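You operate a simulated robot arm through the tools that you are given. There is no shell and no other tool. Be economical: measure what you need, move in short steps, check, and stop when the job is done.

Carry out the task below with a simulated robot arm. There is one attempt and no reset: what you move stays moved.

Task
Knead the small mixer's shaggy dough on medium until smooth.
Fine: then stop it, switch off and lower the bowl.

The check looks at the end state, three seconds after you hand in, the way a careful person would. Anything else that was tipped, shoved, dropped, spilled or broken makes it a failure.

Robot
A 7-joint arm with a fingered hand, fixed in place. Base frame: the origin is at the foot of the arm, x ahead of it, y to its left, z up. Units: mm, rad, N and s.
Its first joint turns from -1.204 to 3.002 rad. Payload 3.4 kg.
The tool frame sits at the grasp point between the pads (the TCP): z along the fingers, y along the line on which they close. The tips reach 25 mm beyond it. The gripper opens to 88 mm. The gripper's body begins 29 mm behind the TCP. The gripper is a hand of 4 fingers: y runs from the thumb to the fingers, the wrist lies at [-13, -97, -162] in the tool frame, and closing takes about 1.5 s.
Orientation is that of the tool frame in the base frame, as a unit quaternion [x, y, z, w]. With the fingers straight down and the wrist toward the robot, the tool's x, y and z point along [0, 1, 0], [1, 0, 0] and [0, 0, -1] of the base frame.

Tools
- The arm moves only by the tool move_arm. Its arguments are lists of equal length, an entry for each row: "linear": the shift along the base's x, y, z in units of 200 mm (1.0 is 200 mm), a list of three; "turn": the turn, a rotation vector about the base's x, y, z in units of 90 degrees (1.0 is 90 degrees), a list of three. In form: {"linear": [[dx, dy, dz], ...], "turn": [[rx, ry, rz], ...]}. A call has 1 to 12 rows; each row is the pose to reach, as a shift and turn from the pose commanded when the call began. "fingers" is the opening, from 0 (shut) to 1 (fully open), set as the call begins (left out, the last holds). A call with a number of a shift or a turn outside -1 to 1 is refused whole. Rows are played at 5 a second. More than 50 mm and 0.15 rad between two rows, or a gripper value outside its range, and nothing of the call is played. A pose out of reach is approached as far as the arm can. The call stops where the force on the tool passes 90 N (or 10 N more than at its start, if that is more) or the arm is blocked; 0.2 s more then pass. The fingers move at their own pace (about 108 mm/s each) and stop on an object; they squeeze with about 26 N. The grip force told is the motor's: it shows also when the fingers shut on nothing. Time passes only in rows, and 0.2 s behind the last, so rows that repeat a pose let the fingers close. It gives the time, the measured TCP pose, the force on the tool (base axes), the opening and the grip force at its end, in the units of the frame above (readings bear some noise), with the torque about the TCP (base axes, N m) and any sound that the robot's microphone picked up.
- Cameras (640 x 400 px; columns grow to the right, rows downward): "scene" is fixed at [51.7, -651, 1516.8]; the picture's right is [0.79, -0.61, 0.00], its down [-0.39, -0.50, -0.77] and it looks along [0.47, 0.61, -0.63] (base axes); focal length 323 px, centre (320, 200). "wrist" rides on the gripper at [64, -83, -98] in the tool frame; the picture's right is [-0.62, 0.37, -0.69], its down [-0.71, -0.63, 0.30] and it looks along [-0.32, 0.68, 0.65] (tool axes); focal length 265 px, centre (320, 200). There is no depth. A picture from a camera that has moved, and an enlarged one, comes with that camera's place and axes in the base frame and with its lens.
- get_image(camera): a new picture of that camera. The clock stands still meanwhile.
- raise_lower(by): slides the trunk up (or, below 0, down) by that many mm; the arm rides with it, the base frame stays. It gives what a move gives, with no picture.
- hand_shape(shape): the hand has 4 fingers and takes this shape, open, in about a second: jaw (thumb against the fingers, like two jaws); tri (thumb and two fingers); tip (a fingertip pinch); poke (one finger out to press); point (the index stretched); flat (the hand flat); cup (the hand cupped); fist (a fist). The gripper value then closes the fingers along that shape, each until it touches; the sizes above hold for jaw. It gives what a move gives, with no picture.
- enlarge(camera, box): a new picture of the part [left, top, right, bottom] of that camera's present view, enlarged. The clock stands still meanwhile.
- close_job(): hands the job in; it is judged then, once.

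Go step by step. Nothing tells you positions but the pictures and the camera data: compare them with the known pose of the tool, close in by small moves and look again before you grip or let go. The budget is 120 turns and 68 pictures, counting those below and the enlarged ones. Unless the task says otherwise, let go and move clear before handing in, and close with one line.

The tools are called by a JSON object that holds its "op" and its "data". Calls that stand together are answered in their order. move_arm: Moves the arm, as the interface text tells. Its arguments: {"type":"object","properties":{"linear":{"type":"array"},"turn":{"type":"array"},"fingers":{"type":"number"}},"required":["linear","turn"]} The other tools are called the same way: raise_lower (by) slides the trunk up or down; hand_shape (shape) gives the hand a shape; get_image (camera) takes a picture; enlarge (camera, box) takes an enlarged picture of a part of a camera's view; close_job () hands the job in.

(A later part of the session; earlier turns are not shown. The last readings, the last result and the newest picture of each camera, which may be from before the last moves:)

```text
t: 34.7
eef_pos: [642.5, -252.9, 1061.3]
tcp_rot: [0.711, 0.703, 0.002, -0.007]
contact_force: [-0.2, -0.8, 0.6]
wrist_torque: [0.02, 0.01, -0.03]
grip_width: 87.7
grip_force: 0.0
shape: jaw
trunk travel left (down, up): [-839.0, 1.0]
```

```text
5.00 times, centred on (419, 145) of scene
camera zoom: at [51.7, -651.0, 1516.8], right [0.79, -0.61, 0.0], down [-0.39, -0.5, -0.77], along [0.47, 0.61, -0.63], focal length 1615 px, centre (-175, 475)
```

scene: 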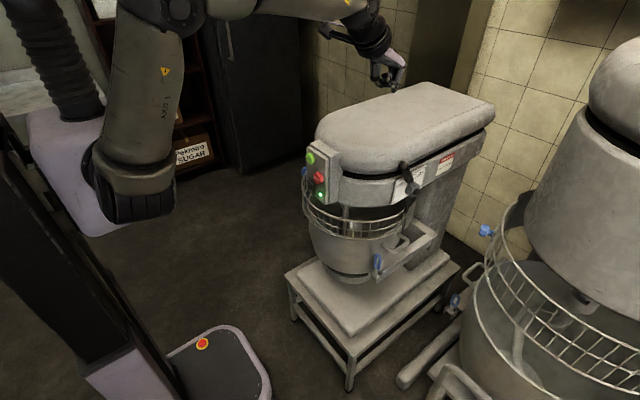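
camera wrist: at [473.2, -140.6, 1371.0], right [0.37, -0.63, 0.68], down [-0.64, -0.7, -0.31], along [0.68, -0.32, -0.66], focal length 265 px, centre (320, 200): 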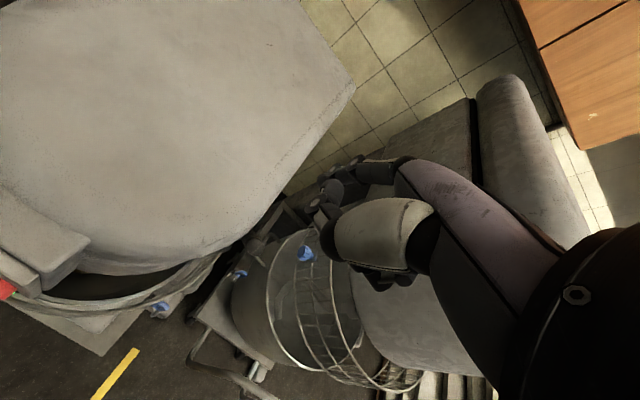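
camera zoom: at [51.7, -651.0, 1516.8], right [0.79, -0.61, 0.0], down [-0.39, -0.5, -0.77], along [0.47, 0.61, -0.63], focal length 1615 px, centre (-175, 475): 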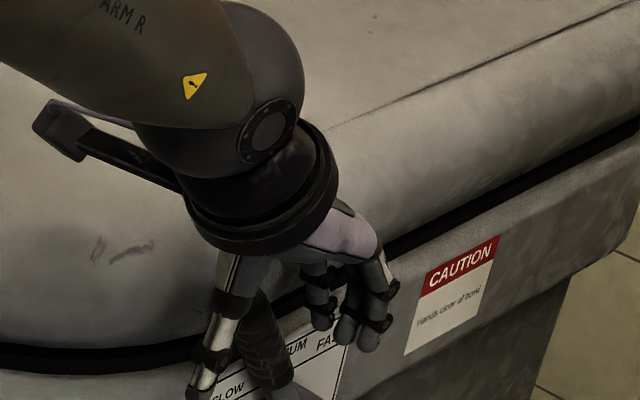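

The grip is between thumb and fingers. I'm partly closing and sweeping the lever back along its arc, stopping a bit short of upright.

{"op": "move_arm", "data": {"linear": [[0, 0, 0], [0, 0, 0], [0, 0, 0], [0.07, 0, 0.04], [0.14, 0, 0.07], [0.21, 0, 0.1], [0.29, 0, 0.12], [0.36, 0, 0.13]], "turn": [[0, 0, 0], [0, 0, 0], [0, 0, 0], [0, 0, 0], [0, 0, 0], [0, 0, 0], [0, 0, 0], [0, 0, 0]], "fingers": 0.42}}

{"op": "enlarge", "data": {"camera": "scene", "box": [355, 115, 483, 195]}}

```text
t: 36.5
eef_pos: [713.5, -252.0, 1087.9]
tcp_rot: [0.711, 0.703, 0.001, -0.007]
contact_force: [-1.8, 0.4, -1.6]
wrist_torque: [-0.04, 0.0, -0.01]
grip_width: 38.9
grip_force: 0.0
shape: jaw
trunk travel left (down, up): [-839.0, 1.0]
```

```text
5.00 times, centred on (419, 155) of scene
camera zoom: at [51.7, -651.0, 1516.8], right [0.79, -0.61, 0.0], down [-0.39, -0.5, -0.77], along [0.47, 0.61, -0.63], focal length 1615 px, centre (-175, 425)
```

zoom: 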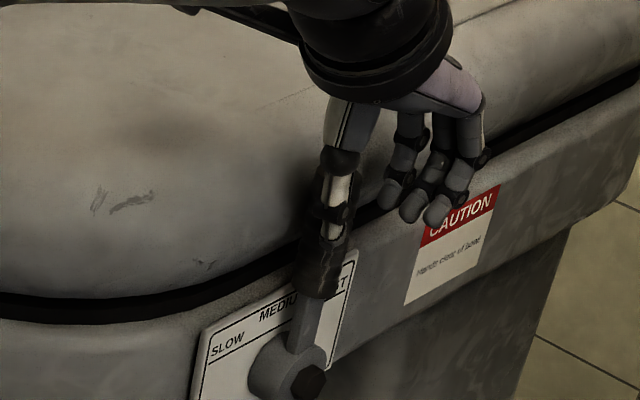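

The lever now stands upright at MEDIUM. I'm opening and looking again before lifting off.

{"op": "move_arm", "data": {"linear": [[0, 0, 0], [0, 0, 0], [-0.03, 0, 0], [-0.03, 0, 0.2], [-0.03, 0, 0.4], [-0.2, 0, 0.6], [-0.4, 0, 0.75]], "turn": [[0, 0, 0], [0, 0, 0], [0, 0, 0], [0, 0, 0], [0, 0, 0], [0, 0, 0], [0, 0, 0]], "fingers": 1}}

{"op": "enlarge", "data": {"camera": "scene", "box": [355, 125, 483, 205]}}

```text
refused: row 6 steps farther than a row can; nothing moved
```

```text
5.00 times, centred on (419, 165) of scene
camera zoom: at [51.7, -651.0, 1516.8], right [0.79, -0.61, 0.0], down [-0.39, -0.5, -0.77], along [0.47, 0.61, -0.63], focal length 1615 px, centre (-175, 375)
```

zoom: 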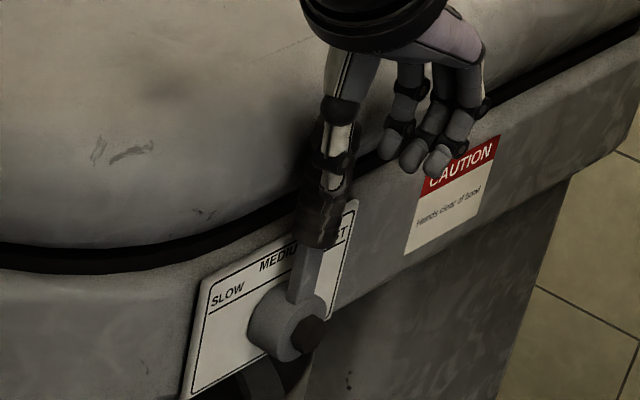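

I'm repeating the release with shorter steps, before spending another picture.

{"op": "move_arm", "data": {"linear": [[0, 0, 0], [0, 0, 0], [-0.03, 0, 0], [-0.03, 0, 0.2], [-0.03, 0, 0.4], [-0.15, 0, 0.55], [-0.3, 0, 0.7], [-0.45, 0.05, 0.8]], "turn": [[0, 0, 0], [0, 0, 0], [0, 0, 0], [0, 0, 0], [0, 0, 0], [0, 0, 0], [0, 0, 0], [0, 0, 0]], "fingers": 1}}

```text
t: 38.3
eef_pos: [622.5, -241.3, 1248.7]
tcp_rot: [0.712, 0.703, 0.002, -0.007]
contact_force: [0.1, 0.5, -0.1]
wrist_torque: [-0.03, 0.01, -0.01]
grip_width: 87.7
grip_force: 0.1
shape: jaw
trunk travel left (down, up): [-839.0, 1.0]
```

{"op": "enlarge", "data": {"camera": "scene", "box": [365, 135, 461, 195]}}

```text
6.67 times, centred on (413, 165) of scene
camera zoom: at [51.7, -651.0, 1516.8], right [0.79, -0.61, 0.0], down [-0.39, -0.5, -0.77], along [0.47, 0.61, -0.63], focal length 2154 px, centre (-300, 433)
```

zoom: 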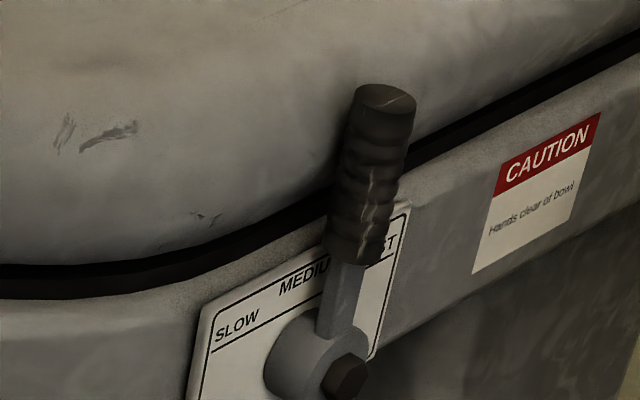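

The lever stays upright on MEDIUM. Next is START at about (480,-53,1059): switching to point and moving back to the front, still above head height.

{"op": "hand_shape", "data": {"shape": "point"}}

{"op": "move_arm", "data": {"linear": [[-0.2, 0.1, 0.05], [-0.4, 0.2, 0.05], [-0.6, 0.3, 0.05], [-0.8, 0.4, 0.05], [-0.95, 0.55, 0.05], [-1.0, 0.75, 0.05], [-1.0, 0.9, 0.05]], "turn": [[0, 0, 0], [0, 0, 0], [0, 0, 0], [0, 0, 0], [0, 0, 0], [0, 0, 0], [0, 0, 0]]}}

{"op": "move_arm", "data": {"linear": [[-0.05, 0, -0.1], [-0.1, 0, -0.2], [-0.15, 0, -0.3], [-0.15, 0, -0.4]], "turn": [[0, -0.085, 0], [0, -0.17, 0], [0, -0.255, 0], [0, -0.333, 0]]}}

```text
t: 39.2
eef_pos: [625.2, -241.1, 1247.4]
tcp_rot: [0.711, 0.703, 0.002, -0.007]
contact_force: [-0.7, -0.1, -1.1]
wrist_torque: [-0.01, -0.02, 0.0]
grip_width: 80.7
grip_force: 0.0
shape: point
trunk travel left (down, up): [-839.0, 1.0]
```

```text
t: 40.8
eef_pos: [524.9, -79.5, 1242.5]
tcp_rot: [0.713, 0.701, 0.005, -0.012]
contact_force: [-0.2, 0.6, -0.2]
wrist_torque: [0.02, 0.01, -0.03]
grip_width: 0.0
grip_force: 0.0
shape: point
out of reach, approached as far as the arm can: row 4, 5, 6, 7
trunk travel left (down, up): [-839.0, 1.0]
```

```text
t: 41.8
eef_pos: [510.1, -110.4, 1172.6]
tcp_rot: [0.684, 0.685, 0.19, 0.163]
contact_force: [-0.8, 0.5, -0.7]
wrist_torque: [0.02, -0.01, 0.03]
grip_width: 0.0
grip_force: 0.1
shape: point
out of reach, approached as far as the arm can: row 1, 2, 3, 4
trunk travel left (down, up): [-839.0, 1.0]
```

The arm can't fold in at negative y here. I'm going back via the +y side, as before.

{"op": "move_arm", "data": {"linear": [[0.1, 0.1, 0.2], [0.15, 0.3, 0.3], [0.15, 0.5, 0.3], [0.1, 0.7, 0.3], [0, 0.85, 0.25], [-0.15, 0.95, 0.2], [-0.35, 1.0, 0.15], [-0.5, 1.0, 0.0], [-0.5, 1.0, -0.15], [-0.5, 1.0, -0.35], [-0.5, 1.0, -0.55]], "turn": [[0, 0, 0], [0, 0, 0], [0, 0, 0], [0, 0, 0], [0, 0, 0], [0, 0, 0], [0, 0, 0], [0, 0, 0], [0, 0, 0], [0, 0, 0], [0, 0, 0]]}}

```text
t: 44.2
eef_pos: [506.8, -81.6, 1164.9]
tcp_rot: [0.673, 0.701, 0.189, 0.142]
contact_force: [0.3, 0.5, 0.0]
wrist_torque: [0.02, 0.01, 0.01]
grip_width: 0.0
grip_force: 0.1
shape: point
out of reach, approached as far as the arm can: row 1, 2, 3, 4, 5, 6, 7, 8, 9, 10, 11
trunk travel left (down, up): [-839.0, 1.0]
```

The arm is stuck in a bad posture. I'm undoing the pitch while moving outward and up.

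{"op": "move_arm", "data": {"linear": [[0.05, 0, 0.05], [0.1, 0, 0.15], [0.15, 0, 0.25], [0.2, 0, 0.35], [0.25, 0, 0.4]], "turn": [[0, 0.08, 0], [0, 0.16, 0], [0, 0.24, 0], [0, 0.33, 0], [0, 0.33, 0]]}}

```text
t: 45.4
eef_pos: [558.4, -81.2, 1237.8]
tcp_rot: [0.696, 0.717, 0.005, -0.041]
contact_force: [-0.2, -0.1, 0.1]
wrist_torque: [-0.01, 0.01, 0.0]
grip_width: 0.3
grip_force: 0.1
shape: point
trunk travel left (down, up): [-839.0, 1.0]
```

Free again. Now I'm moving toward +y with the tool down, then back in x.

{"op": "move_arm", "data": {"linear": [[0, 0.2, 0], [0, 0.4, 0], [-0.05, 0.6, -0.05], [-0.15, 0.75, -0.1], [-0.3, 0.85, -0.15], [-0.45, 0.9, -0.25], [-0.6, 0.9, -0.35], [-0.7, 0.9, -0.5], [-0.7, 0.9, -0.65]], "turn": [[0, 0, 0.02], [0, 0, 0.02], [0, 0, 0.02], [0, 0, 0.02], [0, 0, 0.02], [0, 0, 0.02], [0, 0, 0.02], [0, 0, 0.02], [0, 0, 0.02]]}}

```text
t: 47.4
eef_pos: [418.6, 99.4, 1104.6]
tcp_rot: [0.684, 0.728, 0.005, -0.041]
contact_force: [-0.5, 0.4, 0.0]
wrist_torque: [-0.01, 0.04, 0.02]
grip_width: 0.0
grip_force: 0.1
shape: point
trunk travel left (down, up): [-839.0, 1.0]
```

Good posture again at (419,99,1105). For START I'll use the closed jaws pointing down and push with the finger fronts, which needs less room than the outstretched index.

{"op": "hand_shape", "data": {"shape": "jaw"}}

{"op": "move_arm", "data": {"linear": [[0, 0, 0], [0, 0, 0], [0, 0, -0.05], [0, -0.15, -0.1], [0, -0.35, -0.15], [0, -0.5, -0.16]], "turn": [[0, 0, 0], [0, 0, 0], [0, 0, 0], [0, 0, 0], [0, 0, 0], [0, 0, 0]], "fingers": 0}}

{"op": "enlarge", "data": {"camera": "scene", "box": [256, 105, 352, 165]}}

```text
t: 48.3
eef_pos: [417.4, 99.3, 1105.3]
tcp_rot: [0.685, 0.728, 0.003, -0.04]
contact_force: [-0.2, 0.5, 0.4]
wrist_torque: [0.0, -0.01, 0.03]
grip_width: 87.8
grip_force: 0.0
shape: jaw
trunk travel left (down, up): [-839.0, 1.0]
```

```text
t: 49.7
eef_pos: [418.6, -0.3, 1072.7]
tcp_rot: [0.683, 0.729, 0.004, -0.042]
contact_force: [0.2, -0.8, 0.0]
wrist_torque: [0.04, 0.0, -0.01]
grip_width: 0.2
grip_force: 26.3
shape: jaw
trunk travel left (down, up): [-839.0, 1.0]
```

```text
6.67 times, centred on (304, 135) of scene
camera zoom: at [51.7, -651.0, 1516.8], right [0.79, -0.61, 0.0], down [-0.39, -0.5, -0.77], along [0.47, 0.61, -0.63], focal length 2154 px, centre (427, 633)
```

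zoom: 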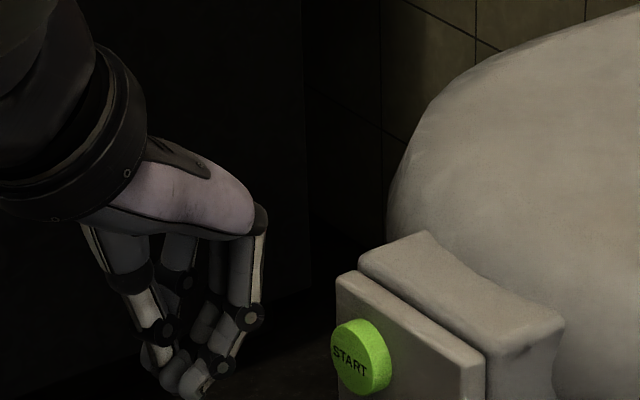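

The hand reaches here without limit. I'm tilting 15° so fingertips lead, and centring in front of START.

{"op": "move_arm", "data": {"linear": [[0, -0.1, 0], [0, -0.2, -0.02], [0.02, -0.25, -0.03]], "turn": [[0, -0.08, 0], [0, -0.167, 0], [0, -0.167, 0]]}}

{"op": "enlarge", "data": {"camera": "scene", "box": [270, 120, 350, 170]}}

```text
t: 50.5
eef_pos: [421.8, -51.2, 1068.6]
tcp_rot: [0.678, 0.727, 0.093, 0.053]
contact_force: [-0.7, -0.6, 0.4]
wrist_torque: [-0.01, -0.02, 0.02]
grip_width: 0.4
grip_force: 26.0
shape: jaw
trunk travel left (down, up): [-839.0, 1.0]
```

```text
8.00 times, centred on (310, 145) of scene
camera zoom: at [51.7, -651.0, 1516.8], right [0.79, -0.61, 0.0], down [-0.39, -0.5, -0.77], along [0.47, 0.61, -0.63], focal length 2585 px, centre (400, 640)
```

zoom: 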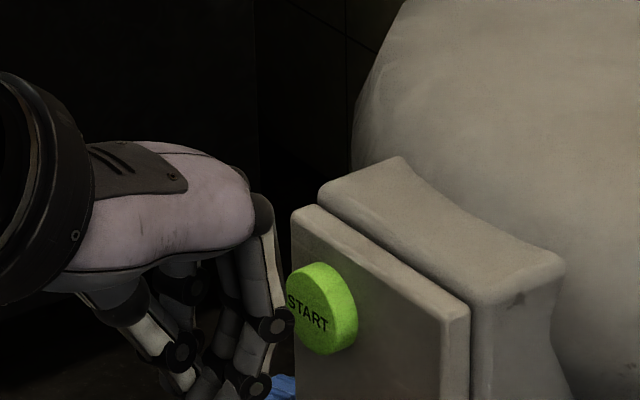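

Aligned. Pushing toward START.

{"op": "move_arm", "data": {"linear": [[0.05, 0, 0], [0.09, 0, 0], [0.12, 0, 0], [0.14, 0, 0], [0.16, 0, 0]], "turn": [[0, 0, 0], [0, 0, 0], [0, 0, 0], [0, 0, 0], [0, 0, 0]]}}

```text
t: 51.7
eef_pos: [452.3, -51.6, 1068.7]
tcp_rot: [0.678, 0.727, 0.094, 0.055]
contact_force: [-5.5, -1.0, 0.6]
wrist_torque: [0.02, -0.04, -0.07]
grip_width: 0.0
grip_force: 26.6
shape: jaw
trunk travel left (down, up): [-839.0, 1.0]
heard: click
```

A click was heard. Backing off and listening for the motor.

{"op": "move_arm", "data": {"linear": [[-0.1, 0, 0], [-0.15, 0, 0], [-0.15, 0, 0]], "turn": [[0, 0, 0], [0, 0, 0], [0, 0, 0]]}}

{"op": "enlarge", "data": {"camera": "scene", "box": [296, 140, 456, 240]}}

```text
t: 52.5
eef_pos: [424.0, -51.5, 1067.5]
tcp_rot: [0.678, 0.727, 0.093, 0.054]
contact_force: [-0.9, 1.2, 0.1]
wrist_torque: [0.02, -0.01, 0.0]
grip_width: 0.0
grip_force: 25.9
shape: jaw
trunk travel left (down, up): [-839.0, 1.0]
```

```text
4.00 times, centred on (376, 190) of scene
camera zoom: at [51.7, -651.0, 1516.8], right [0.79, -0.61, 0.0], down [-0.39, -0.5, -0.77], along [0.47, 0.61, -0.63], focal length 1292 px, centre (96, 240)
```

zoom: 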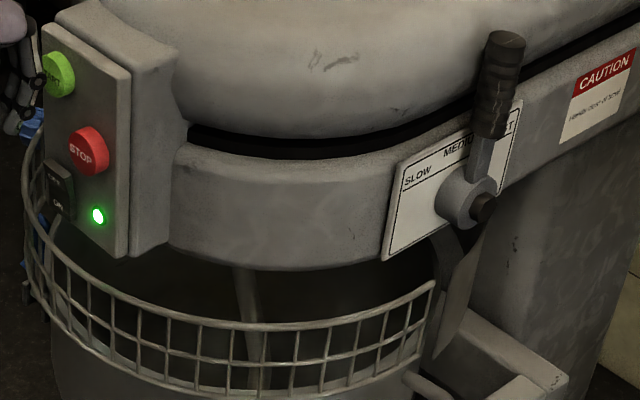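

The hook shaft has moved since before, so the mixer is running. I'm moving to the vantage point on the left where the dough was visible.

{"op": "move_arm", "data": {"linear": [[0, 0.2, 0.05], [0, 0.4, 0.15], [-0.02, 0.6, 0.25], [-0.04, 0.8, 0.38], [-0.05, 1.0, 0.5]], "turn": [[0, 0.03, 0], [0, 0.07, 0], [0, 0.11, 0], [0, 0.14, 0], [0, 0.167, 0]]}}

{"op": "enlarge", "data": {"camera": "wrist", "box": [210, 180, 370, 280]}}

```text
t: 53.7
eef_pos: [414.1, 152.2, 1169.4]
tcp_rot: [0.684, 0.728, 0.001, -0.041]
contact_force: [-0.5, 0.2, 0.6]
wrist_torque: [0.01, 0.04, 0.0]
grip_width: 0.0
grip_force: 26.2
shape: jaw
trunk travel left (down, up): [-839.0, 1.0]
```

```text
4.00 times, centred on (290, 230) of wrist
camera zoom: at [332.5, 204.4, 1275.3], right [0.44, -0.64, 0.63], down [-0.6, -0.73, -0.31], along [0.66, -0.24, -0.71], focal length 1062 px, centre (440, 80)
```

zoom: 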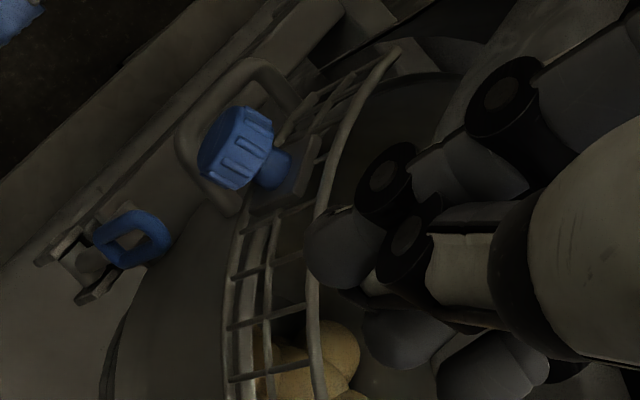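

The dough is partly hidden by the fingers. I'm shifting the camera right a bit while the dough kneads.

{"op": "move_arm", "data": {"linear": [[0.05, -0.15, 0.02], [0.1, -0.3, 0.05], [0.15, -0.45, 0.08], [0.15, -0.45, 0.08], [0.15, -0.45, 0.08], [0.15, -0.45, 0.08]], "turn": [[0, 0, 0], [0, 0, 0], [0, 0, 0], [0, 0, 0], [0, 0, 0], [0, 0, 0]]}}

{"op": "enlarge", "data": {"camera": "wrist", "box": [160, 200, 320, 300]}}

```text
t: 55.1
eef_pos: [443.6, 61.1, 1184.6]
tcp_rot: [0.685, 0.728, 0.004, -0.041]
contact_force: [0.5, -0.3, -0.2]
wrist_torque: [0.02, 0.01, 0.03]
grip_width: 0.0
grip_force: 26.3
shape: jaw
trunk travel left (down, up): [-839.0, 1.0]
```

```text
4.00 times, centred on (240, 250) of wrist
camera zoom: at [362.5, 112.5, 1290.5], right [0.44, -0.64, 0.63], down [-0.6, -0.73, -0.32], along [0.66, -0.24, -0.71], focal length 1062 px, centre (640, 0)
```

zoom: 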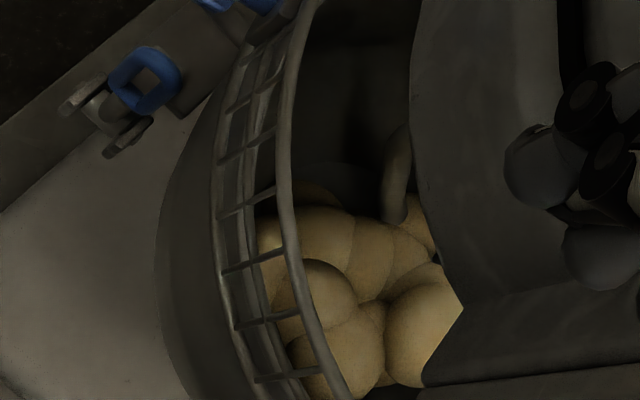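

A clear view of lumpy, shaggy dough with the hook in it. Waiting here while it kneads.

{"op": "move_arm", "data": {"linear": [[0, 0, 0], [0, 0, 0], [0, 0, 0], [0, 0, 0], [0, 0, 0], [0, 0, 0], [0, 0, 0], [0, 0, 0], [0, 0, 0], [0, 0, 0], [0, 0, 0], [0, 0, 0]], "turn": [[0, 0, 0], [0, 0, 0], [0, 0, 0], [0, 0, 0], [0, 0, 0], [0, 0, 0], [0, 0, 0], [0, 0, 0], [0, 0, 0], [0, 0, 0], [0, 0, 0], [0, 0, 0]]}}

{"op": "move_arm", "data": {"linear": [[0, 0, 0], [0, 0, 0], [0, 0, 0], [0, 0, 0], [0, 0, 0], [0, 0, 0], [0, 0, 0], [0, 0, 0], [0, 0, 0], [0, 0, 0], [0, 0, 0], [0, 0, 0]], "turn": [[0, 0, 0], [0, 0, 0], [0, 0, 0], [0, 0, 0], [0, 0, 0], [0, 0, 0], [0, 0, 0], [0, 0, 0], [0, 0, 0], [0, 0, 0], [0, 0, 0], [0, 0, 0]]}}

{"op": "enlarge", "data": {"camera": "wrist", "box": [160, 200, 320, 300]}}

```text
t: 57.7
eef_pos: [443.3, 60.4, 1184.9]
tcp_rot: [0.685, 0.727, 0.004, -0.041]
contact_force: [0.1, 0.3, -0.2]
wrist_torque: [0.01, -0.03, 0.0]
grip_width: 0.3
grip_force: 25.9
shape: jaw
trunk travel left (down, up): [-839.0, 1.0]
```

```text
t: 60.3
eef_pos: [444.7, 59.9, 1185.2]
tcp_rot: [0.685, 0.728, 0.004, -0.04]
contact_force: [0.2, -0.6, -0.7]
wrist_torque: [-0.03, 0.02, 0.0]
grip_width: 0.0
grip_force: 25.6
shape: jaw
trunk travel left (down, up): [-839.0, 1.0]
```

```text
4.00 times, centred on (240, 250) of wrist
camera zoom: at [362.4, 112.6, 1290.5], right [0.44, -0.64, 0.63], down [-0.6, -0.73, -0.32], along [0.66, -0.24, -0.71], focal length 1062 px, centre (640, 0)
```

zoom: 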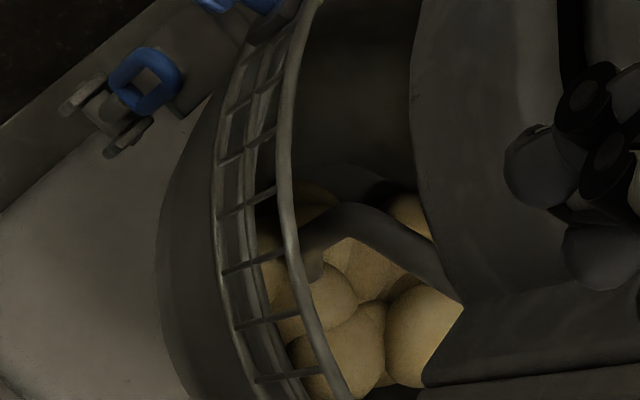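

The hook is moving and the dough is still lumpy. Kneading about 10 s more.

{"op": "move_arm", "data": {"linear": [[0, 0, 0], [0, 0, 0], [0, 0, 0], [0, 0, 0], [0, 0, 0], [0, 0, 0], [0, 0, 0], [0, 0, 0], [0, 0, 0], [0, 0, 0], [0, 0, 0], [0, 0, 0]], "turn": [[0, 0, 0], [0, 0, 0], [0, 0, 0], [0, 0, 0], [0, 0, 0], [0, 0, 0], [0, 0, 0], [0, 0, 0], [0, 0, 0], [0, 0, 0], [0, 0, 0], [0, 0, 0]]}}

{"op": "move_arm", "data": {"linear": [[0, 0, 0], [0, 0, 0], [0, 0, 0], [0, 0, 0], [0, 0, 0], [0, 0, 0], [0, 0, 0], [0, 0, 0], [0, 0, 0], [0, 0, 0], [0, 0, 0], [0, 0, 0]], "turn": [[0, 0, 0], [0, 0, 0], [0, 0, 0], [0, 0, 0], [0, 0, 0], [0, 0, 0], [0, 0, 0], [0, 0, 0], [0, 0, 0], [0, 0, 0], [0, 0, 0], [0, 0, 0]]}}

{"op": "move_arm", "data": {"linear": [[0, 0, 0], [0, 0, 0], [0, 0, 0], [0, 0, 0], [0, 0, 0], [0, 0, 0], [0, 0, 0], [0, 0, 0], [0, 0, 0], [0, 0, 0], [0, 0, 0], [0, 0, 0]], "turn": [[0, 0, 0], [0, 0, 0], [0, 0, 0], [0, 0, 0], [0, 0, 0], [0, 0, 0], [0, 0, 0], [0, 0, 0], [0, 0, 0], [0, 0, 0], [0, 0, 0], [0, 0, 0]]}}

{"op": "enlarge", "data": {"camera": "wrist", "box": [160, 200, 320, 300]}}

```text
t: 62.9
eef_pos: [442.4, 59.6, 1183.9]
tcp_rot: [0.684, 0.728, 0.004, -0.041]
contact_force: [0.5, 0.3, 0.3]
wrist_torque: [-0.02, -0.01, 0.01]
grip_width: 0.1
grip_force: 25.9
shape: jaw
trunk travel left (down, up): [-839.0, 1.0]
```

```text
t: 65.5
eef_pos: [443.6, 59.4, 1184.3]
tcp_rot: [0.685, 0.728, 0.004, -0.04]
contact_force: [-0.8, -0.5, -0.2]
wrist_torque: [-0.04, 0.0, 0.0]
grip_width: 0.0
grip_force: 25.9
shape: jaw
trunk travel left (down, up): [-839.0, 1.0]
```

```text
t: 68.1
eef_pos: [442.9, 59.1, 1184.9]
tcp_rot: [0.685, 0.727, 0.004, -0.04]
contact_force: [-0.7, 0.6, 0.3]
wrist_torque: [0.0, -0.01, -0.01]
grip_width: 0.0
grip_force: 25.6
shape: jaw
trunk travel left (down, up): [-839.0, 1.0]
```

```text
4.00 times, centred on (240, 250) of wrist
camera zoom: at [362.4, 112.6, 1290.5], right [0.44, -0.64, 0.63], down [-0.6, -0.73, -0.32], along [0.66, -0.24, -0.71], focal length 1062 px, centre (640, 0)
```

zoom: 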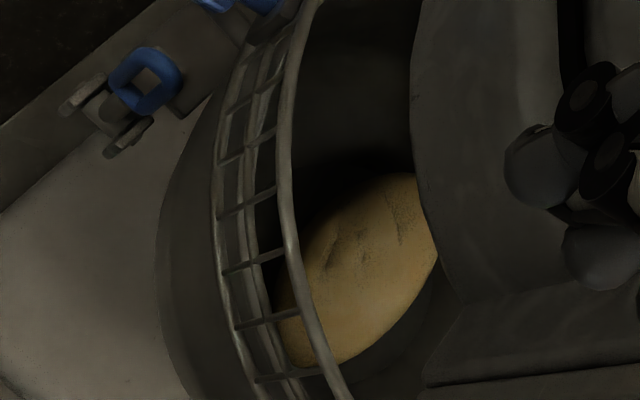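

The dough has come together into one ball but still shows creases. I'll give it a short while and look again.

{"op": "move_arm", "data": {"linear": [[0, 0, 0], [0, 0, 0], [0, 0, 0], [0, 0, 0], [0, 0, 0], [0, 0, 0], [0, 0, 0], [0, 0, 0]], "turn": [[0, 0, 0], [0, 0, 0], [0, 0, 0], [0, 0, 0], [0, 0, 0], [0, 0, 0], [0, 0, 0], [0, 0, 0]]}}

{"op": "enlarge", "data": {"camera": "wrist", "box": [208, 235, 288, 285]}}

```text
t: 69.9
eef_pos: [444.2, 59.3, 1184.9]
tcp_rot: [0.685, 0.728, 0.005, -0.041]
contact_force: [0.7, 0.1, -0.2]
wrist_torque: [0.05, -0.01, -0.01]
grip_width: 0.2
grip_force: 25.6
shape: jaw
trunk travel left (down, up): [-839.0, 1.0]
```

```text
8.00 times, centred on (248, 260) of wrist
camera zoom: at [362.4, 112.6, 1290.5], right [0.44, -0.64, 0.63], down [-0.6, -0.73, -0.32], along [0.66, -0.24, -0.71], focal length 2123 px, centre (896, -280)
```

zoom: 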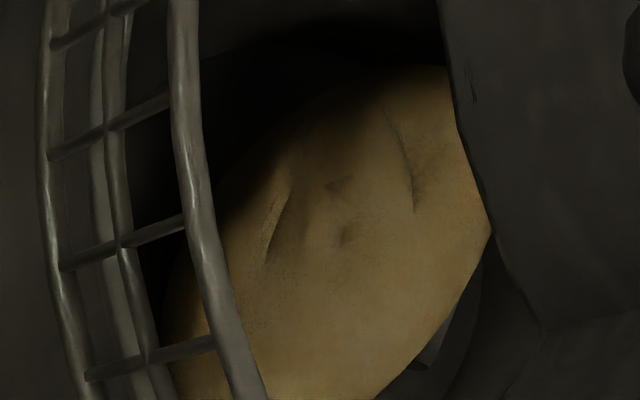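

The dough is now one cohesive, smooth-skinned ball, so it's time to stop. I'm moving closed fingertips in front of STOP, pitched so the tips lead.

{"op": "move_arm", "data": {"linear": [[-0.04, -0.12, -0.12], [-0.07, -0.25, -0.28], [-0.08, -0.38, -0.45], [-0.08, -0.5, -0.6], [-0.07, -0.63, -0.75], [-0.05, -0.76, -0.865]], "turn": [[0, -0.075, 0], [0, -0.15, 0], [0, -0.225, 0], [0, -0.3, 0], [0, -0.375, 0], [0, -0.44, 0]]}}

{"op": "enlarge", "data": {"camera": "scene", "box": [270, 140, 350, 190]}}

```text
t: 71.3
eef_pos: [434.0, -93.9, 1009.7]
tcp_rot: [0.642, 0.699, 0.235, 0.207]
contact_force: [-0.6, 0.9, -0.2]
wrist_torque: [0.02, 0.0, 0.02]
grip_width: 0.2
grip_force: 26.1
shape: jaw
out of reach, approached as far as the arm can: row 4, 5
trunk travel left (down, up): [-839.0, 1.0]
```

```text
8.00 times, centred on (310, 165) of scene
camera zoom: at [51.7, -651.0, 1516.8], right [0.79, -0.61, 0.0], down [-0.39, -0.5, -0.77], along [0.47, 0.61, -0.63], focal length 2585 px, centre (400, 480)
```

zoom: 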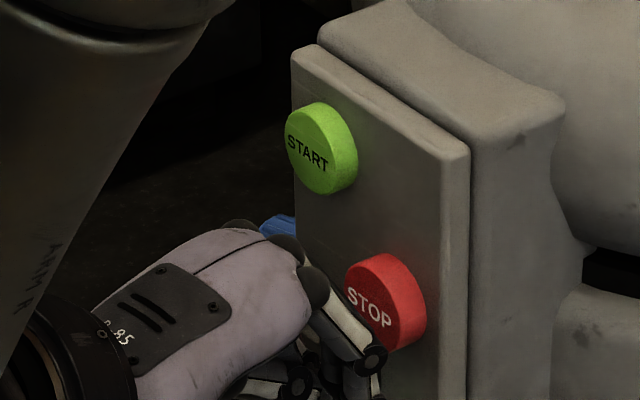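

Fingers sit right in front of STOP and clear of START. Pushing.

{"op": "move_arm", "data": {"linear": [[0.05, 0, 0.01], [0.09, 0, 0.01], [0.12, 0, 0.01], [0.15, 0, 0.01], [0.17, 0, 0.01]], "turn": [[0, 0, 0], [0, 0, 0], [0, 0, 0], [0, 0, 0], [0, 0, 0]]}}

```text
t: 72.5
eef_pos: [462.4, -91.9, 1013.5]
tcp_rot: [0.642, 0.7, 0.235, 0.206]
contact_force: [-20.9, -1.1, -1.5]
wrist_torque: [0.01, 0.25, 0.03]
grip_width: 0.1
grip_force: 26.3
shape: jaw
trunk travel left (down, up): [-839.0, 1.0]
heard: click
```

STOP clicked. I'm backing off and returning to the vantage point to check the dough and that the hook is still.

{"op": "move_arm", "data": {"linear": [[-0.1, 0, 0], [-0.14, 0.02, 0.01], [-0.16, 0.14, 0.12], [-0.15, 0.27, 0.27], [-0.14, 0.4, 0.42], [-0.12, 0.53, 0.6], [-0.1, 0.66, 0.75], [-0.09, 0.76, 0.855]], "turn": [[0, 0, 0], [0, 0, 0], [0, 0.075, 0], [0, 0.15, 0], [0, 0.225, 0], [0, 0.3, 0], [0, 0.375, 0], [0, 0.44, 0]]}}

{"op": "enlarge", "data": {"camera": "wrist", "box": [160, 200, 320, 300]}}

```text
t: 74.3
eef_pos: [449.6, 60.9, 1184.1]
tcp_rot: [0.684, 0.728, 0.003, -0.042]
contact_force: [-0.1, -0.2, 0.0]
wrist_torque: [-0.02, 0.01, 0.0]
grip_width: 0.0
grip_force: 25.8
shape: jaw
trunk travel left (down, up): [-839.0, 1.0]
```

```text
4.00 times, centred on (240, 250) of wrist
camera zoom: at [369.1, 113.7, 1290.8], right [0.44, -0.64, 0.63], down [-0.6, -0.73, -0.32], along [0.66, -0.24, -0.71], focal length 1062 px, centre (640, 0)
```

zoom: 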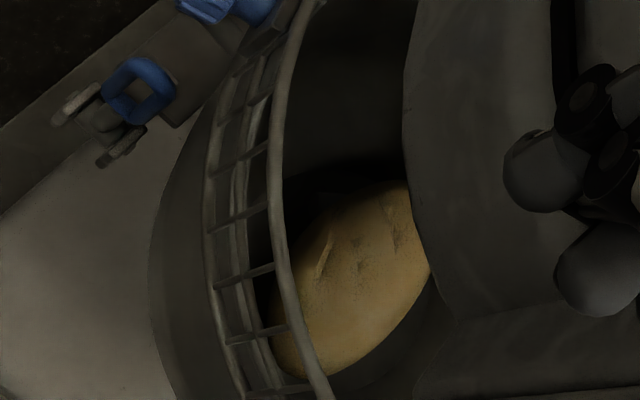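

The dough is a single smooth ball and nothing moves. Next is the power switch OFF half at about (486,-38,964), using the same stiff closed-finger push.

{"op": "move_arm", "data": {"linear": [[-0.04, -0.08, -0.12], [-0.07, -0.16, -0.28], [-0.09, -0.24, -0.45], [-0.1, -0.32, -0.62], [-0.1, -0.41, -0.8], [-0.1, -0.5, -0.97]], "turn": [[0, -0.075, 0], [0, -0.15, 0], [0, -0.225, 0], [0, -0.3, 0], [0, -0.375, 0], [0, -0.44, 0]]}}

{"op": "move_arm", "data": {"linear": [[0.02, 0, -0.1]], "turn": [[0, 0, 0]]}}

{"op": "enlarge", "data": {"camera": "scene", "box": [264, 150, 344, 200]}}

```text
t: 75.7
eef_pos: [431.1, -40.7, 990.1]
tcp_rot: [0.643, 0.698, 0.237, 0.207]
contact_force: [0.1, 0.2, -0.1]
wrist_torque: [0.02, 0.01, 0.03]
grip_width: 0.0
grip_force: 25.9
shape: jaw
trunk travel left (down, up): [-839.0, 1.0]
```

```text
t: 76.1
eef_pos: [435.1, -40.9, 970.9]
tcp_rot: [0.643, 0.699, 0.235, 0.207]
contact_force: [-1.1, 0.3, -0.2]
wrist_torque: [-0.03, -0.03, 0.01]
grip_width: 0.1
grip_force: 26.0
shape: jaw
trunk travel left (down, up): [-839.0, 1.0]
```

```text
8.00 times, centred on (304, 175) of scene
camera zoom: at [51.7, -651.0, 1516.8], right [0.79, -0.61, 0.0], down [-0.39, -0.5, -0.77], along [0.47, 0.61, -0.63], focal length 2585 px, centre (448, 400)
```

zoom: 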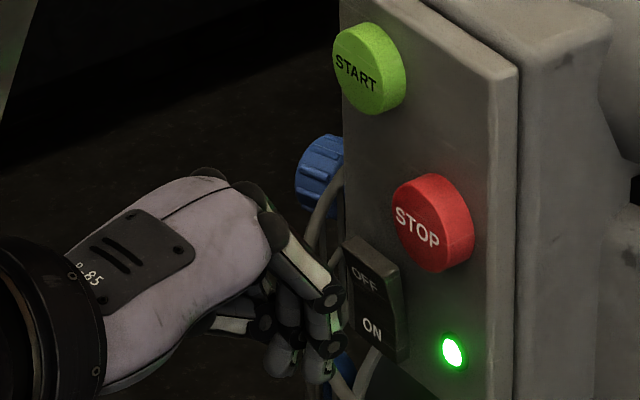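

The tips would also press on ON. I'm pitching another 15° so only the fingertips lead, at OFF height, then pushing.

{"op": "move_arm", "data": {"linear": [[0.0, 0.01, 0.01], [0.0, 0.01, 0.02], [0.05, 0.01, 0.02], [0.08, 0.01, 0.02], [0.1, 0.01, 0.02], [0.12, 0.01, 0.02]], "turn": [[0, -0.083, 0], [0, -0.167, 0], [0, -0.167, 0], [0, -0.167, 0], [0, -0.167, 0], [0, -0.167, 0]]}}

```text
t: 77.5
eef_pos: [453.5, -37.7, 975.6]
tcp_rot: [0.606, 0.666, 0.316, 0.298]
contact_force: [-14.8, 1.1, 0.0]
wrist_torque: [0.0, 0.16, -0.04]
grip_width: 0.1
grip_force: 26.1
shape: jaw
trunk travel left (down, up): [-839.0, 1.0]
```

{"op": "move_arm", "data": {"linear": [[0.02, 0, 0], [0.04, 0, 0], [0.06, 0, 0]], "turn": [[0, 0, 0], [0, 0, 0], [0, 0, 0]]}}

```text
t: 78.3
eef_pos: [456.1, -36.8, 978.4]
tcp_rot: [0.604, 0.666, 0.319, 0.299]
contact_force: [-54.5, 1.2, 5.8]
wrist_torque: [-0.04, 0.65, -0.25]
grip_width: 0.4
grip_force: 26.0
shape: jaw
trunk travel left (down, up): [-839.0, 1.0]
```

The force rose to 54 N with no click. I'm looking before going further.

{"op": "enlarge", "data": {"camera": "scene", "box": [272, 150, 352, 200]}}

```text
8.00 times, centred on (312, 175) of scene
camera zoom: at [51.7, -651.0, 1516.8], right [0.79, -0.61, 0.0], down [-0.39, -0.5, -0.77], along [0.47, 0.61, -0.63], focal length 2585 px, centre (384, 400)
```

zoom: 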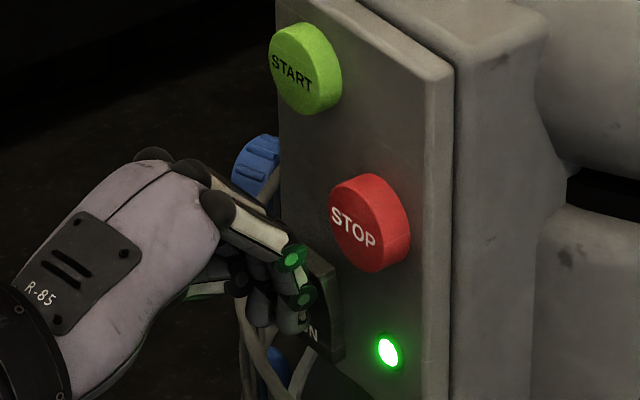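

Contact is at the rocker's middle. I'm backing off, rising 17 mm and pushing again on the upper half.

{"op": "move_arm", "data": {"linear": [[-0.06, 0, 0.0], [-0.06, 0, 0.085], [-0.03, 0, 0.085], [-0.01, 0, 0.085], [0.01, 0, 0.085], [0.03, 0, 0.085]], "turn": [[0, 0, 0], [0, 0, 0], [0, 0, 0], [0, 0, 0], [0, 0, 0], [0, 0, 0]]}}

```text
t: 79.7
eef_pos: [459.9, -38.8, 997.8]
tcp_rot: [0.604, 0.667, 0.319, 0.299]
contact_force: [-63.2, 1.2, 6.3]
wrist_torque: [-0.04, 0.88, -0.3]
grip_width: 0.0
grip_force: 26.0
shape: jaw
trunk travel left (down, up): [-839.0, 1.0]
heard: click
```

Click heard. Backing off to check that the lamp is out.

{"op": "move_arm", "data": {"linear": [[-0.08, 0.02, 0], [-0.1, 0.2, 0], [-0.1, 0.4, 0], [-0.15, 0.6, 0]], "turn": [[0, 0, 0], [0, 0, 0], [0, 0, 0], [0, 0, 0]]}}

{"op": "enlarge", "data": {"camera": "scene", "box": [280, 140, 440, 240]}}

```text
t: 80.7
eef_pos: [445.4, 84.8, 992.6]
tcp_rot: [0.607, 0.665, 0.316, 0.299]
contact_force: [-0.4, 0.4, 0.4]
wrist_torque: [0.05, 0.0, 0.02]
grip_width: 0.0
grip_force: 25.9
shape: jaw
trunk travel left (down, up): [-839.0, 1.0]
```

```text
4.00 times, centred on (360, 190) of scene
camera zoom: at [51.7, -651.0, 1516.8], right [0.79, -0.61, 0.0], down [-0.39, -0.5, -0.77], along [0.47, 0.61, -0.63], focal length 1292 px, centre (160, 240)
```

zoom: 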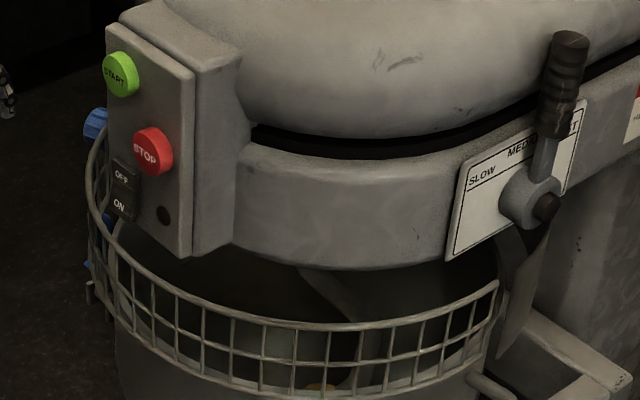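

Power is off, the lamp is out and the dough sits under the hook. For the lift lever, I'm moving out to the left, tool down, and yawing -90° so the jaws can straddle its grip.

{"op": "move_arm", "data": {"linear": [[-0.02, 0.12, 0.07], [-0.04, 0.24, 0.14], [-0.06, 0.36, 0.21], [-0.08, 0.48, 0.28], [-0.1, 0.6, 0.35], [-0.12, 0.72, 0.42], [-0.12, 0.83, 0.5]], "turn": [[-0.004, 0.082, 0], [-0.008, 0.164, 0], [-0.012, 0.246, 0], [-0.016, 0.328, 0], [-0.02, 0.41, 0], [-0.025, 0.492, 0], [-0.03, 0.572, 0]]}}

{"op": "move_arm", "data": {"linear": [[0, 0.02, 0], [0, 0.04, 0], [0, 0.06, 0], [0, 0.08, 0], [0, 0.1, 0], [0, 0.12, 0], [0, 0.14, 0], [0, 0.16, 0], [0, 0.18, 0], [0, 0.2, 0], [0, 0.22, 0], [0, 0.25, 0]], "turn": [[0, 0, -0.083], [0, 0, -0.166], [0, 0, -0.25], [0, 0, -0.333], [0, 0, -0.416], [0, 0, -0.5], [0, 0, -0.583], [0, 0, -0.666], [0, 0, -0.75], [0, 0, -0.833], [0, 0, -0.916], [0, 0, -1.0]]}}

```text
t: 82.3
eef_pos: [422.5, 247.7, 1091.8]
tcp_rot: [0.677, 0.736, 0.006, -0.009]
contact_force: [0.3, -0.2, 0.5]
wrist_torque: [-0.01, -0.01, -0.01]
grip_width: 0.0
grip_force: 26.4
shape: jaw
trunk travel left (down, up): [-839.0, 1.0]
```

```text
t: 84.9
eef_pos: [396.5, 165.9, 1086.5]
tcp_rot: [0.999, 0.041, 0.01, -0.002]
contact_force: [-0.5, 0.0, 0.6]
wrist_torque: [0.0, 0.0, 0.01]
grip_width: 0.0
grip_force: 25.7
shape: jaw
out of reach, approached as far as the arm can: row 4, 5, 6, 7, 8, 9, 10, 11, 12
trunk travel left (down, up): [-839.0, 1.0]
```

Orientation reached. I'm lowering the trunk at this clear spot, then heading toward the lever.

{"op": "raise_lower", "data": {"by": -330}}

{"op": "move_arm", "data": {"linear": [[0.1, 0.1, 0], [0.2, 0.2, 0], [0.35, 0.3, 0], [0.5, 0.37, 0], [0.65, 0.4, 0]], "turn": [[0, 0, 0], [0, 0, 0], [0, 0, 0], [0, 0, 0], [0, 0, 0]], "fingers": 1}}

{"op": "get_image", "data": {"camera": "wrist"}}

```text
t: 88.2
eef_pos: [396.4, 166.3, 757.8]
tcp_rot: [0.999, 0.042, 0.011, -0.001]
contact_force: [-0.3, -0.4, 0.5]
wrist_torque: [0.02, 0.0, 0.01]
grip_width: 0.0
grip_force: 26.5
shape: jaw
trunk travel left (down, up): [-509.0, 331.0]
```

```text
t: 89.3
eef_pos: [466.6, 145.9, 750.7]
tcp_rot: [0.999, 0.043, 0.01, -0.003]
contact_force: [0.8, -0.2, 0.1]
wrist_torque: [0.02, -0.06, 0.01]
grip_width: 87.8
grip_force: 0.0
shape: jaw
out of reach, approached as far as the arm can: row 1, 2, 3, 4, 5
trunk travel left (down, up): [-509.0, 331.0]
```

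```text
12 pictures are left
camera wrist: at [522.0, 232.3, 850.7], right [-0.6, -0.42, 0.68], down [-0.76, 0.57, -0.32], along [-0.25, -0.71, -0.66], focal length 265 px, centre (320, 200)
```

wrist: 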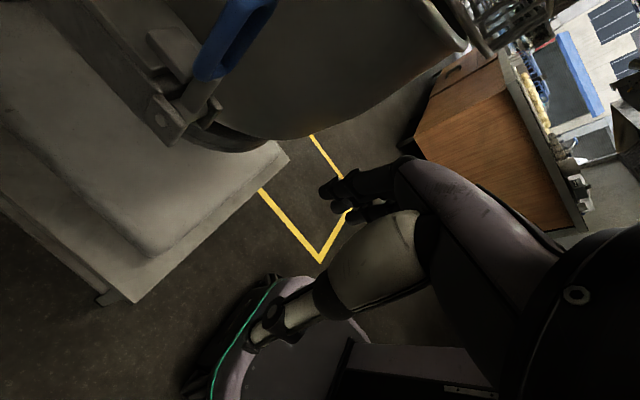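

Yawed this way the arm can't reach out to y=245. The lever's end points toward the robot, so I'll approach with fingers forward instead, thumb below and fingers above. First I back off and undo the yaw.

{"op": "move_arm", "data": {"linear": [[-0.1, 0.02, 0], [-0.22, 0.05, 0], [-0.35, 0.1, 0]], "turn": [[0, 0, 0], [0, 0, 0], [0, 0, 0]]}}

{"op": "move_arm", "data": {"linear": [[0, 0.02, 0], [0, 0.04, 0], [0, 0.06, 0], [0, 0.1, 0], [0, 0.15, 0], [0, 0.2, 0], [0, 0.25, 0], [0, 0.3, 0], [0, 0.35, 0], [0, 0.4, 0], [0, 0.4, 0]], "turn": [[0, 0, 0.085], [0, 0, 0.17], [0, 0, 0.255], [0, 0, 0.34], [0, 0, 0.425], [0, 0, 0.51], [0, 0, 0.595], [0, 0, 0.68], [0, 0, 0.765], [0, 0, 0.85], [0, 0, 0.935]]}}

```text
t: 90.2
eef_pos: [397.8, 164.3, 751.8]
tcp_rot: [0.999, 0.041, 0.011, -0.001]
contact_force: [0.2, 0.3, -0.3]
wrist_torque: [0.0, 0.0, 0.0]
grip_width: 87.7
grip_force: 0.0
shape: jaw
trunk travel left (down, up): [-509.0, 331.0]
```

```text
t: 92.5
eef_pos: [399.2, 244.5, 750.5]
tcp_rot: [0.713, 0.701, 0.006, -0.008]
contact_force: [0.2, 0.7, 0.1]
wrist_torque: [-0.02, 0.0, 0.03]
grip_width: 87.7
grip_force: 0.0
shape: jaw
trunk travel left (down, up): [-509.0, 331.0]
```

Back to yaw 0 at (399,245,750). Now pitching the fingers forward in line with the lever end.

{"op": "move_arm", "data": {"linear": [[0.05, 0, -0.05], [0.1, 0, -0.1], [0.15, 0, -0.15], [0.2, 0, -0.2], [0.25, 0, -0.26], [0.3, 0, -0.32], [0.35, 0, -0.38], [0.4, 0, -0.44], [0.45, 0, -0.5], [0.5, 0, -0.56]], "turn": [[0, -0.083, 0], [0, -0.166, 0], [0, -0.25, 0], [0, -0.333, 0], [0, -0.416, 0], [0, -0.5, 0], [0, -0.583, 0], [0, -0.666, 0], [0, -0.75, 0], [0, -0.83, 0]]}}

{"op": "get_image", "data": {"camera": "wrist"}}

```text
t: 95.0
eef_pos: [524.3, 216.3, 640.1]
tcp_rot: [0.563, 0.549, 0.428, 0.445]
contact_force: [-0.7, -1.2, -0.7]
wrist_torque: [-0.02, 0.01, 0.01]
grip_width: 87.8
grip_force: 0.0
shape: jaw
trunk travel left (down, up): [-509.0, 331.0]
stopped in row 10: the arm was blocked; the commanded pose is now the measured one
```

```text
11 pictures are left
camera wrist: at [411.5, 283.9, 581.8], right [-0.6, -0.6, 0.53], down [0.12, -0.72, -0.68], along [0.79, -0.35, 0.51], focal length 265 px, centre (320, 200)
```

wrist: 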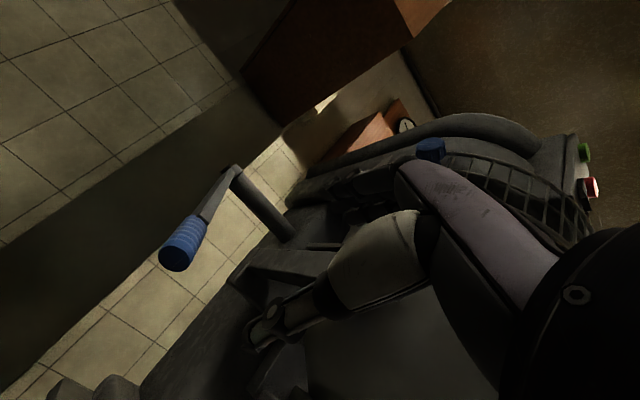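

The lever's blue grip end is ahead of the hand, at about (640,246,603). I'm lining up behind it and then sliding the open jaws around it.

{"op": "move_arm", "data": {"linear": [[0.05, 0.07, -0.08], [0.1, 0.15, -0.17], [0.2, 0.15, -0.17], [0.3, 0.15, -0.17]], "turn": [[0, 0, 0], [0, 0, 0], [0, 0, 0], [0, 0, 0]]}}

{"op": "get_image", "data": {"camera": "wrist"}}

```text
t: 96.2
eef_pos: [555.8, 176.8, 618.1]
tcp_rot: [0.563, 0.54, 0.401, 0.48]
contact_force: [0.2, 0.1, 0.1]
wrist_torque: [-0.02, 0.01, 0.0]
grip_width: 87.9
grip_force: 0.1
shape: jaw
out of reach, approached as far as the arm can: row 1, 2, 3, 4
trunk travel left (down, up): [-509.0, 331.0]
stopped in row 4: the arm was blocked; the commanded pose is now the measured one
```

```text
10 pictures are left
camera wrist: at [449.1, 247.7, 553.7], right [-0.65, -0.52, 0.55], down [0.09, -0.77, -0.63], along [0.76, -0.36, 0.55], focal length 265 px, centre (320, 200)
```

wrist: 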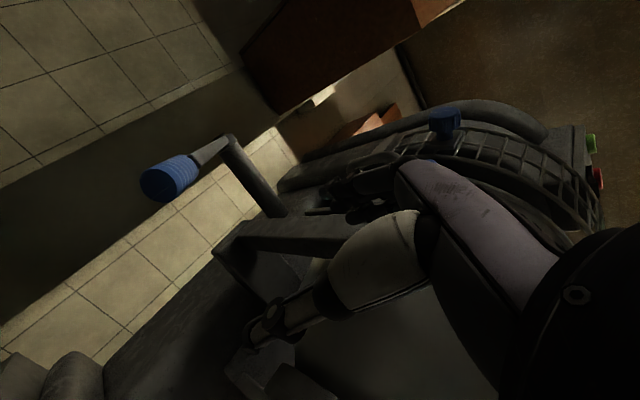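

The joint limits pull the hand toward -y at this steep pitch. A yaw toward the lever with less pitch should be more natural, so I'm backing off and turning.

{"op": "move_arm", "data": {"linear": [[-0.1, 0.03, 0.04], [-0.2, 0.08, 0.07], [-0.25, 0.15, 0.1], [-0.25, 0.2, 0.1], [-0.25, 0.25, 0.1], [-0.25, 0.3, 0.1]], "turn": [[-0.0126, 0.057, 0.0546], [-0.0252, 0.114, 0.109], [-0.038, 0.171, 0.164], [-0.05, 0.228, 0.218], [-0.063, 0.285, 0.273], [-0.063, 0.285, 0.273]]}}

```text
t: 97.5
eef_pos: [505.1, 241.5, 638.4]
tcp_rot: [0.487, 0.758, 0.333, 0.277]
contact_force: [0.1, -0.5, 0.0]
wrist_torque: [-0.01, 0.0, -0.02]
grip_width: 87.8
grip_force: 0.1
shape: jaw
trunk travel left (down, up): [-509.0, 331.0]
```

The pose is reachable now. I'll probe which way the lever yields by pressing the closed fingers down on the grip from above, gently.

{"op": "move_arm", "data": {"linear": [[0.1, 0, 0.12], [0.25, 0, 0.2], [0.4, 0, 0.2], [0.55, 0, 0.2], [0.66, 0, 0.2], [0.66, 0, 0.12], [0.66, 0, 0.07]], "turn": [[0, 0, 0], [0, 0, 0], [0, 0, 0], [0, 0, 0], [0, 0, 0], [0, 0, 0], [0, 0, 0]], "fingers": 0}}

{"op": "get_image", "data": {"camera": "wrist"}}

```text
t: 99.2
eef_pos: [636.3, 241.0, 651.6]
tcp_rot: [0.488, 0.758, 0.333, 0.278]
contact_force: [1.0, 0.7, -0.3]
wrist_torque: [0.01, 0.02, 0.0]
grip_width: 0.0
grip_force: 25.5
shape: jaw
trunk travel left (down, up): [-509.0, 331.0]
```

```text
9 pictures are left
camera wrist: at [493.5, 251.9, 642.2], right [-0.08, -0.62, 0.78], down [0.14, -0.78, -0.61], along [0.99, 0.06, 0.15], focal length 265 px, centre (320, 200)
```

wrist: 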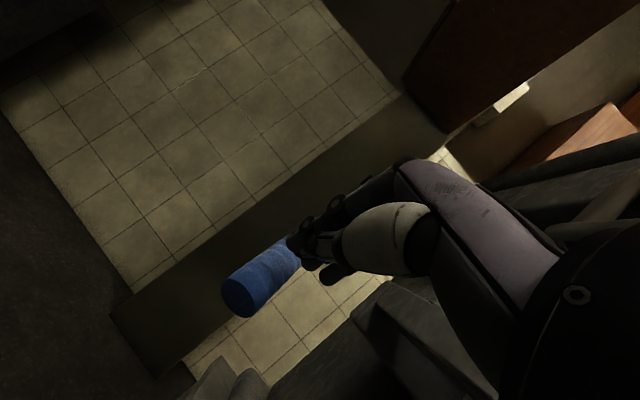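

The fingers are just above the blue grip. Pressing down in small steps.

{"op": "move_arm", "data": {"linear": [[0, 0, -0.04], [0, 0, -0.08], [0, 0, -0.12], [0, 0, -0.15], [0, 0, -0.18]], "turn": [[0, 0, 0], [0, 0, 0], [0, 0, 0], [0, 0, 0], [0, 0, 0]]}}

```text
t: 100.3
eef_pos: [635.2, 237.5, 625.4]
tcp_rot: [0.487, 0.754, 0.338, 0.282]
contact_force: [-9.4, -9.4, 27.8]
wrist_torque: [0.02, -0.51, -0.13]
grip_width: 0.0
grip_force: 26.0
shape: jaw
trunk travel left (down, up): [-509.0, 331.0]
```

Pressing down meets a firm 28 N resistance, so the lever is at that end; lowering the bowl must mean lifting it. I'm retreating and coming in underneath with the fingers more level.

{"op": "move_arm", "data": {"linear": [[-0.05, 0, 0.15], [-0.25, 0, 0.15], [-0.45, 0, 0.12], [-0.6, 0, -0.05], [-0.7, 0, -0.2], [-0.7, 0, -0.35], [-0.7, 0, -0.5], [-0.65, 0, -0.6]], "turn": [[0, 0, 0], [0, 0, 0], [0, 0, 0], [0, 0, 0], [0.021, -0.067, 0], [0.042, -0.134, 0], [0.063, -0.2, 0], [0.084, -0.267, 0]]}}

```text
t: 102.3
eef_pos: [515.7, 165.8, 515.2]
tcp_rot: [0.425, 0.654, 0.438, 0.447]
contact_force: [-0.9, -0.2, -0.4]
wrist_torque: [-0.02, 0.01, -0.04]
grip_width: 0.0
grip_force: 26.1
shape: jaw
out of reach, approached as far as the arm can: row 7, 8
trunk travel left (down, up): [-509.0, 331.0]
stopped in row 8: the arm was blocked; the commanded pose is now the measured one
```

The hand got pulled inward because the arm reaches too far down here. I'm raising the arm and lowering the trunk to get a better posture at the same height.

{"op": "move_arm", "data": {"linear": [[-0.1, 0.05, 0.15], [-0.15, 0.15, 0.3], [-0.15, 0.25, 0.5], [-0.15, 0.35, 0.7], [-0.15, 0.4, 0.9], [-0.15, 0.4, 1.0]], "turn": [[0, 0, 0], [0, 0, 0], [0, 0, 0], [0, 0, 0], [0, 0, 0], [0, 0, 0]]}}

{"op": "raise_lower", "data": {"by": -200}}

```text
t: 103.8
eef_pos: [483.3, 247.2, 715.3]
tcp_rot: [0.426, 0.653, 0.44, 0.446]
contact_force: [0.2, 0.1, -0.1]
wrist_torque: [0.01, 0.0, 0.0]
grip_width: 0.0
grip_force: 25.9
shape: jaw
trunk travel left (down, up): [-509.0, 331.0]
```

```text
t: 105.9
eef_pos: [484.4, 248.2, 516.5]
tcp_rot: [0.425, 0.654, 0.44, 0.445]
contact_force: [-0.6, 0.2, 0.2]
wrist_torque: [-0.03, 0.03, 0.03]
grip_width: 0.0
grip_force: 26.3
shape: jaw
trunk travel left (down, up): [-309.0, 531.0]
```

Good posture at (484,248,516). I'm levelling the roll and sliding the hand forward beneath the grip.

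{"op": "move_arm", "data": {"linear": [[0.15, 0, 0], [0.3, 0, 0], [0.45, 0, 0.03], [0.6, 0, 0.05], [0.75, 0, 0.07]], "turn": [[0.07, 0.014, 0], [0.136, 0.028, 0], [0.136, 0.028, 0], [0.136, 0.028, 0], [0.136, 0.028, 0]]}}

{"op": "get_image", "data": {"camera": "wrist"}}

```text
t: 107.1
eef_pos: [624.1, 248.7, 527.5]
tcp_rot: [0.48, 0.613, 0.497, 0.383]
contact_force: [-0.3, 0.3, 0.1]
wrist_torque: [0.0, 0.0, 0.04]
grip_width: 0.1
grip_force: 26.2
shape: jaw
out of reach, approached as far as the arm can: row 5
trunk travel left (down, up): [-309.0, 531.0]
```

```text
8 pictures are left
camera wrist: at [498.5, 282.9, 467.1], right [-0.43, -0.75, 0.5], down [0.33, -0.65, -0.69], along [0.84, -0.13, 0.53], focal length 265 px, centre (320, 200)
```

wrist: 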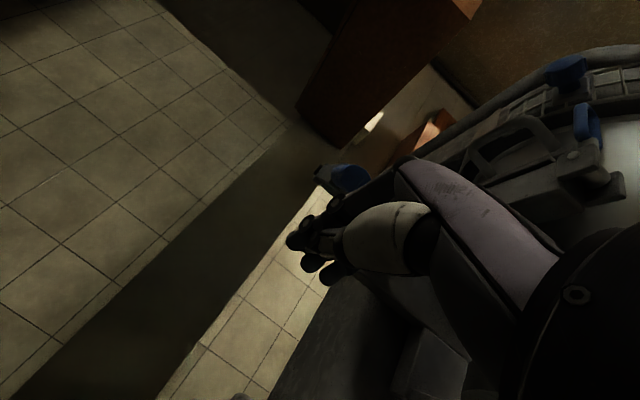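

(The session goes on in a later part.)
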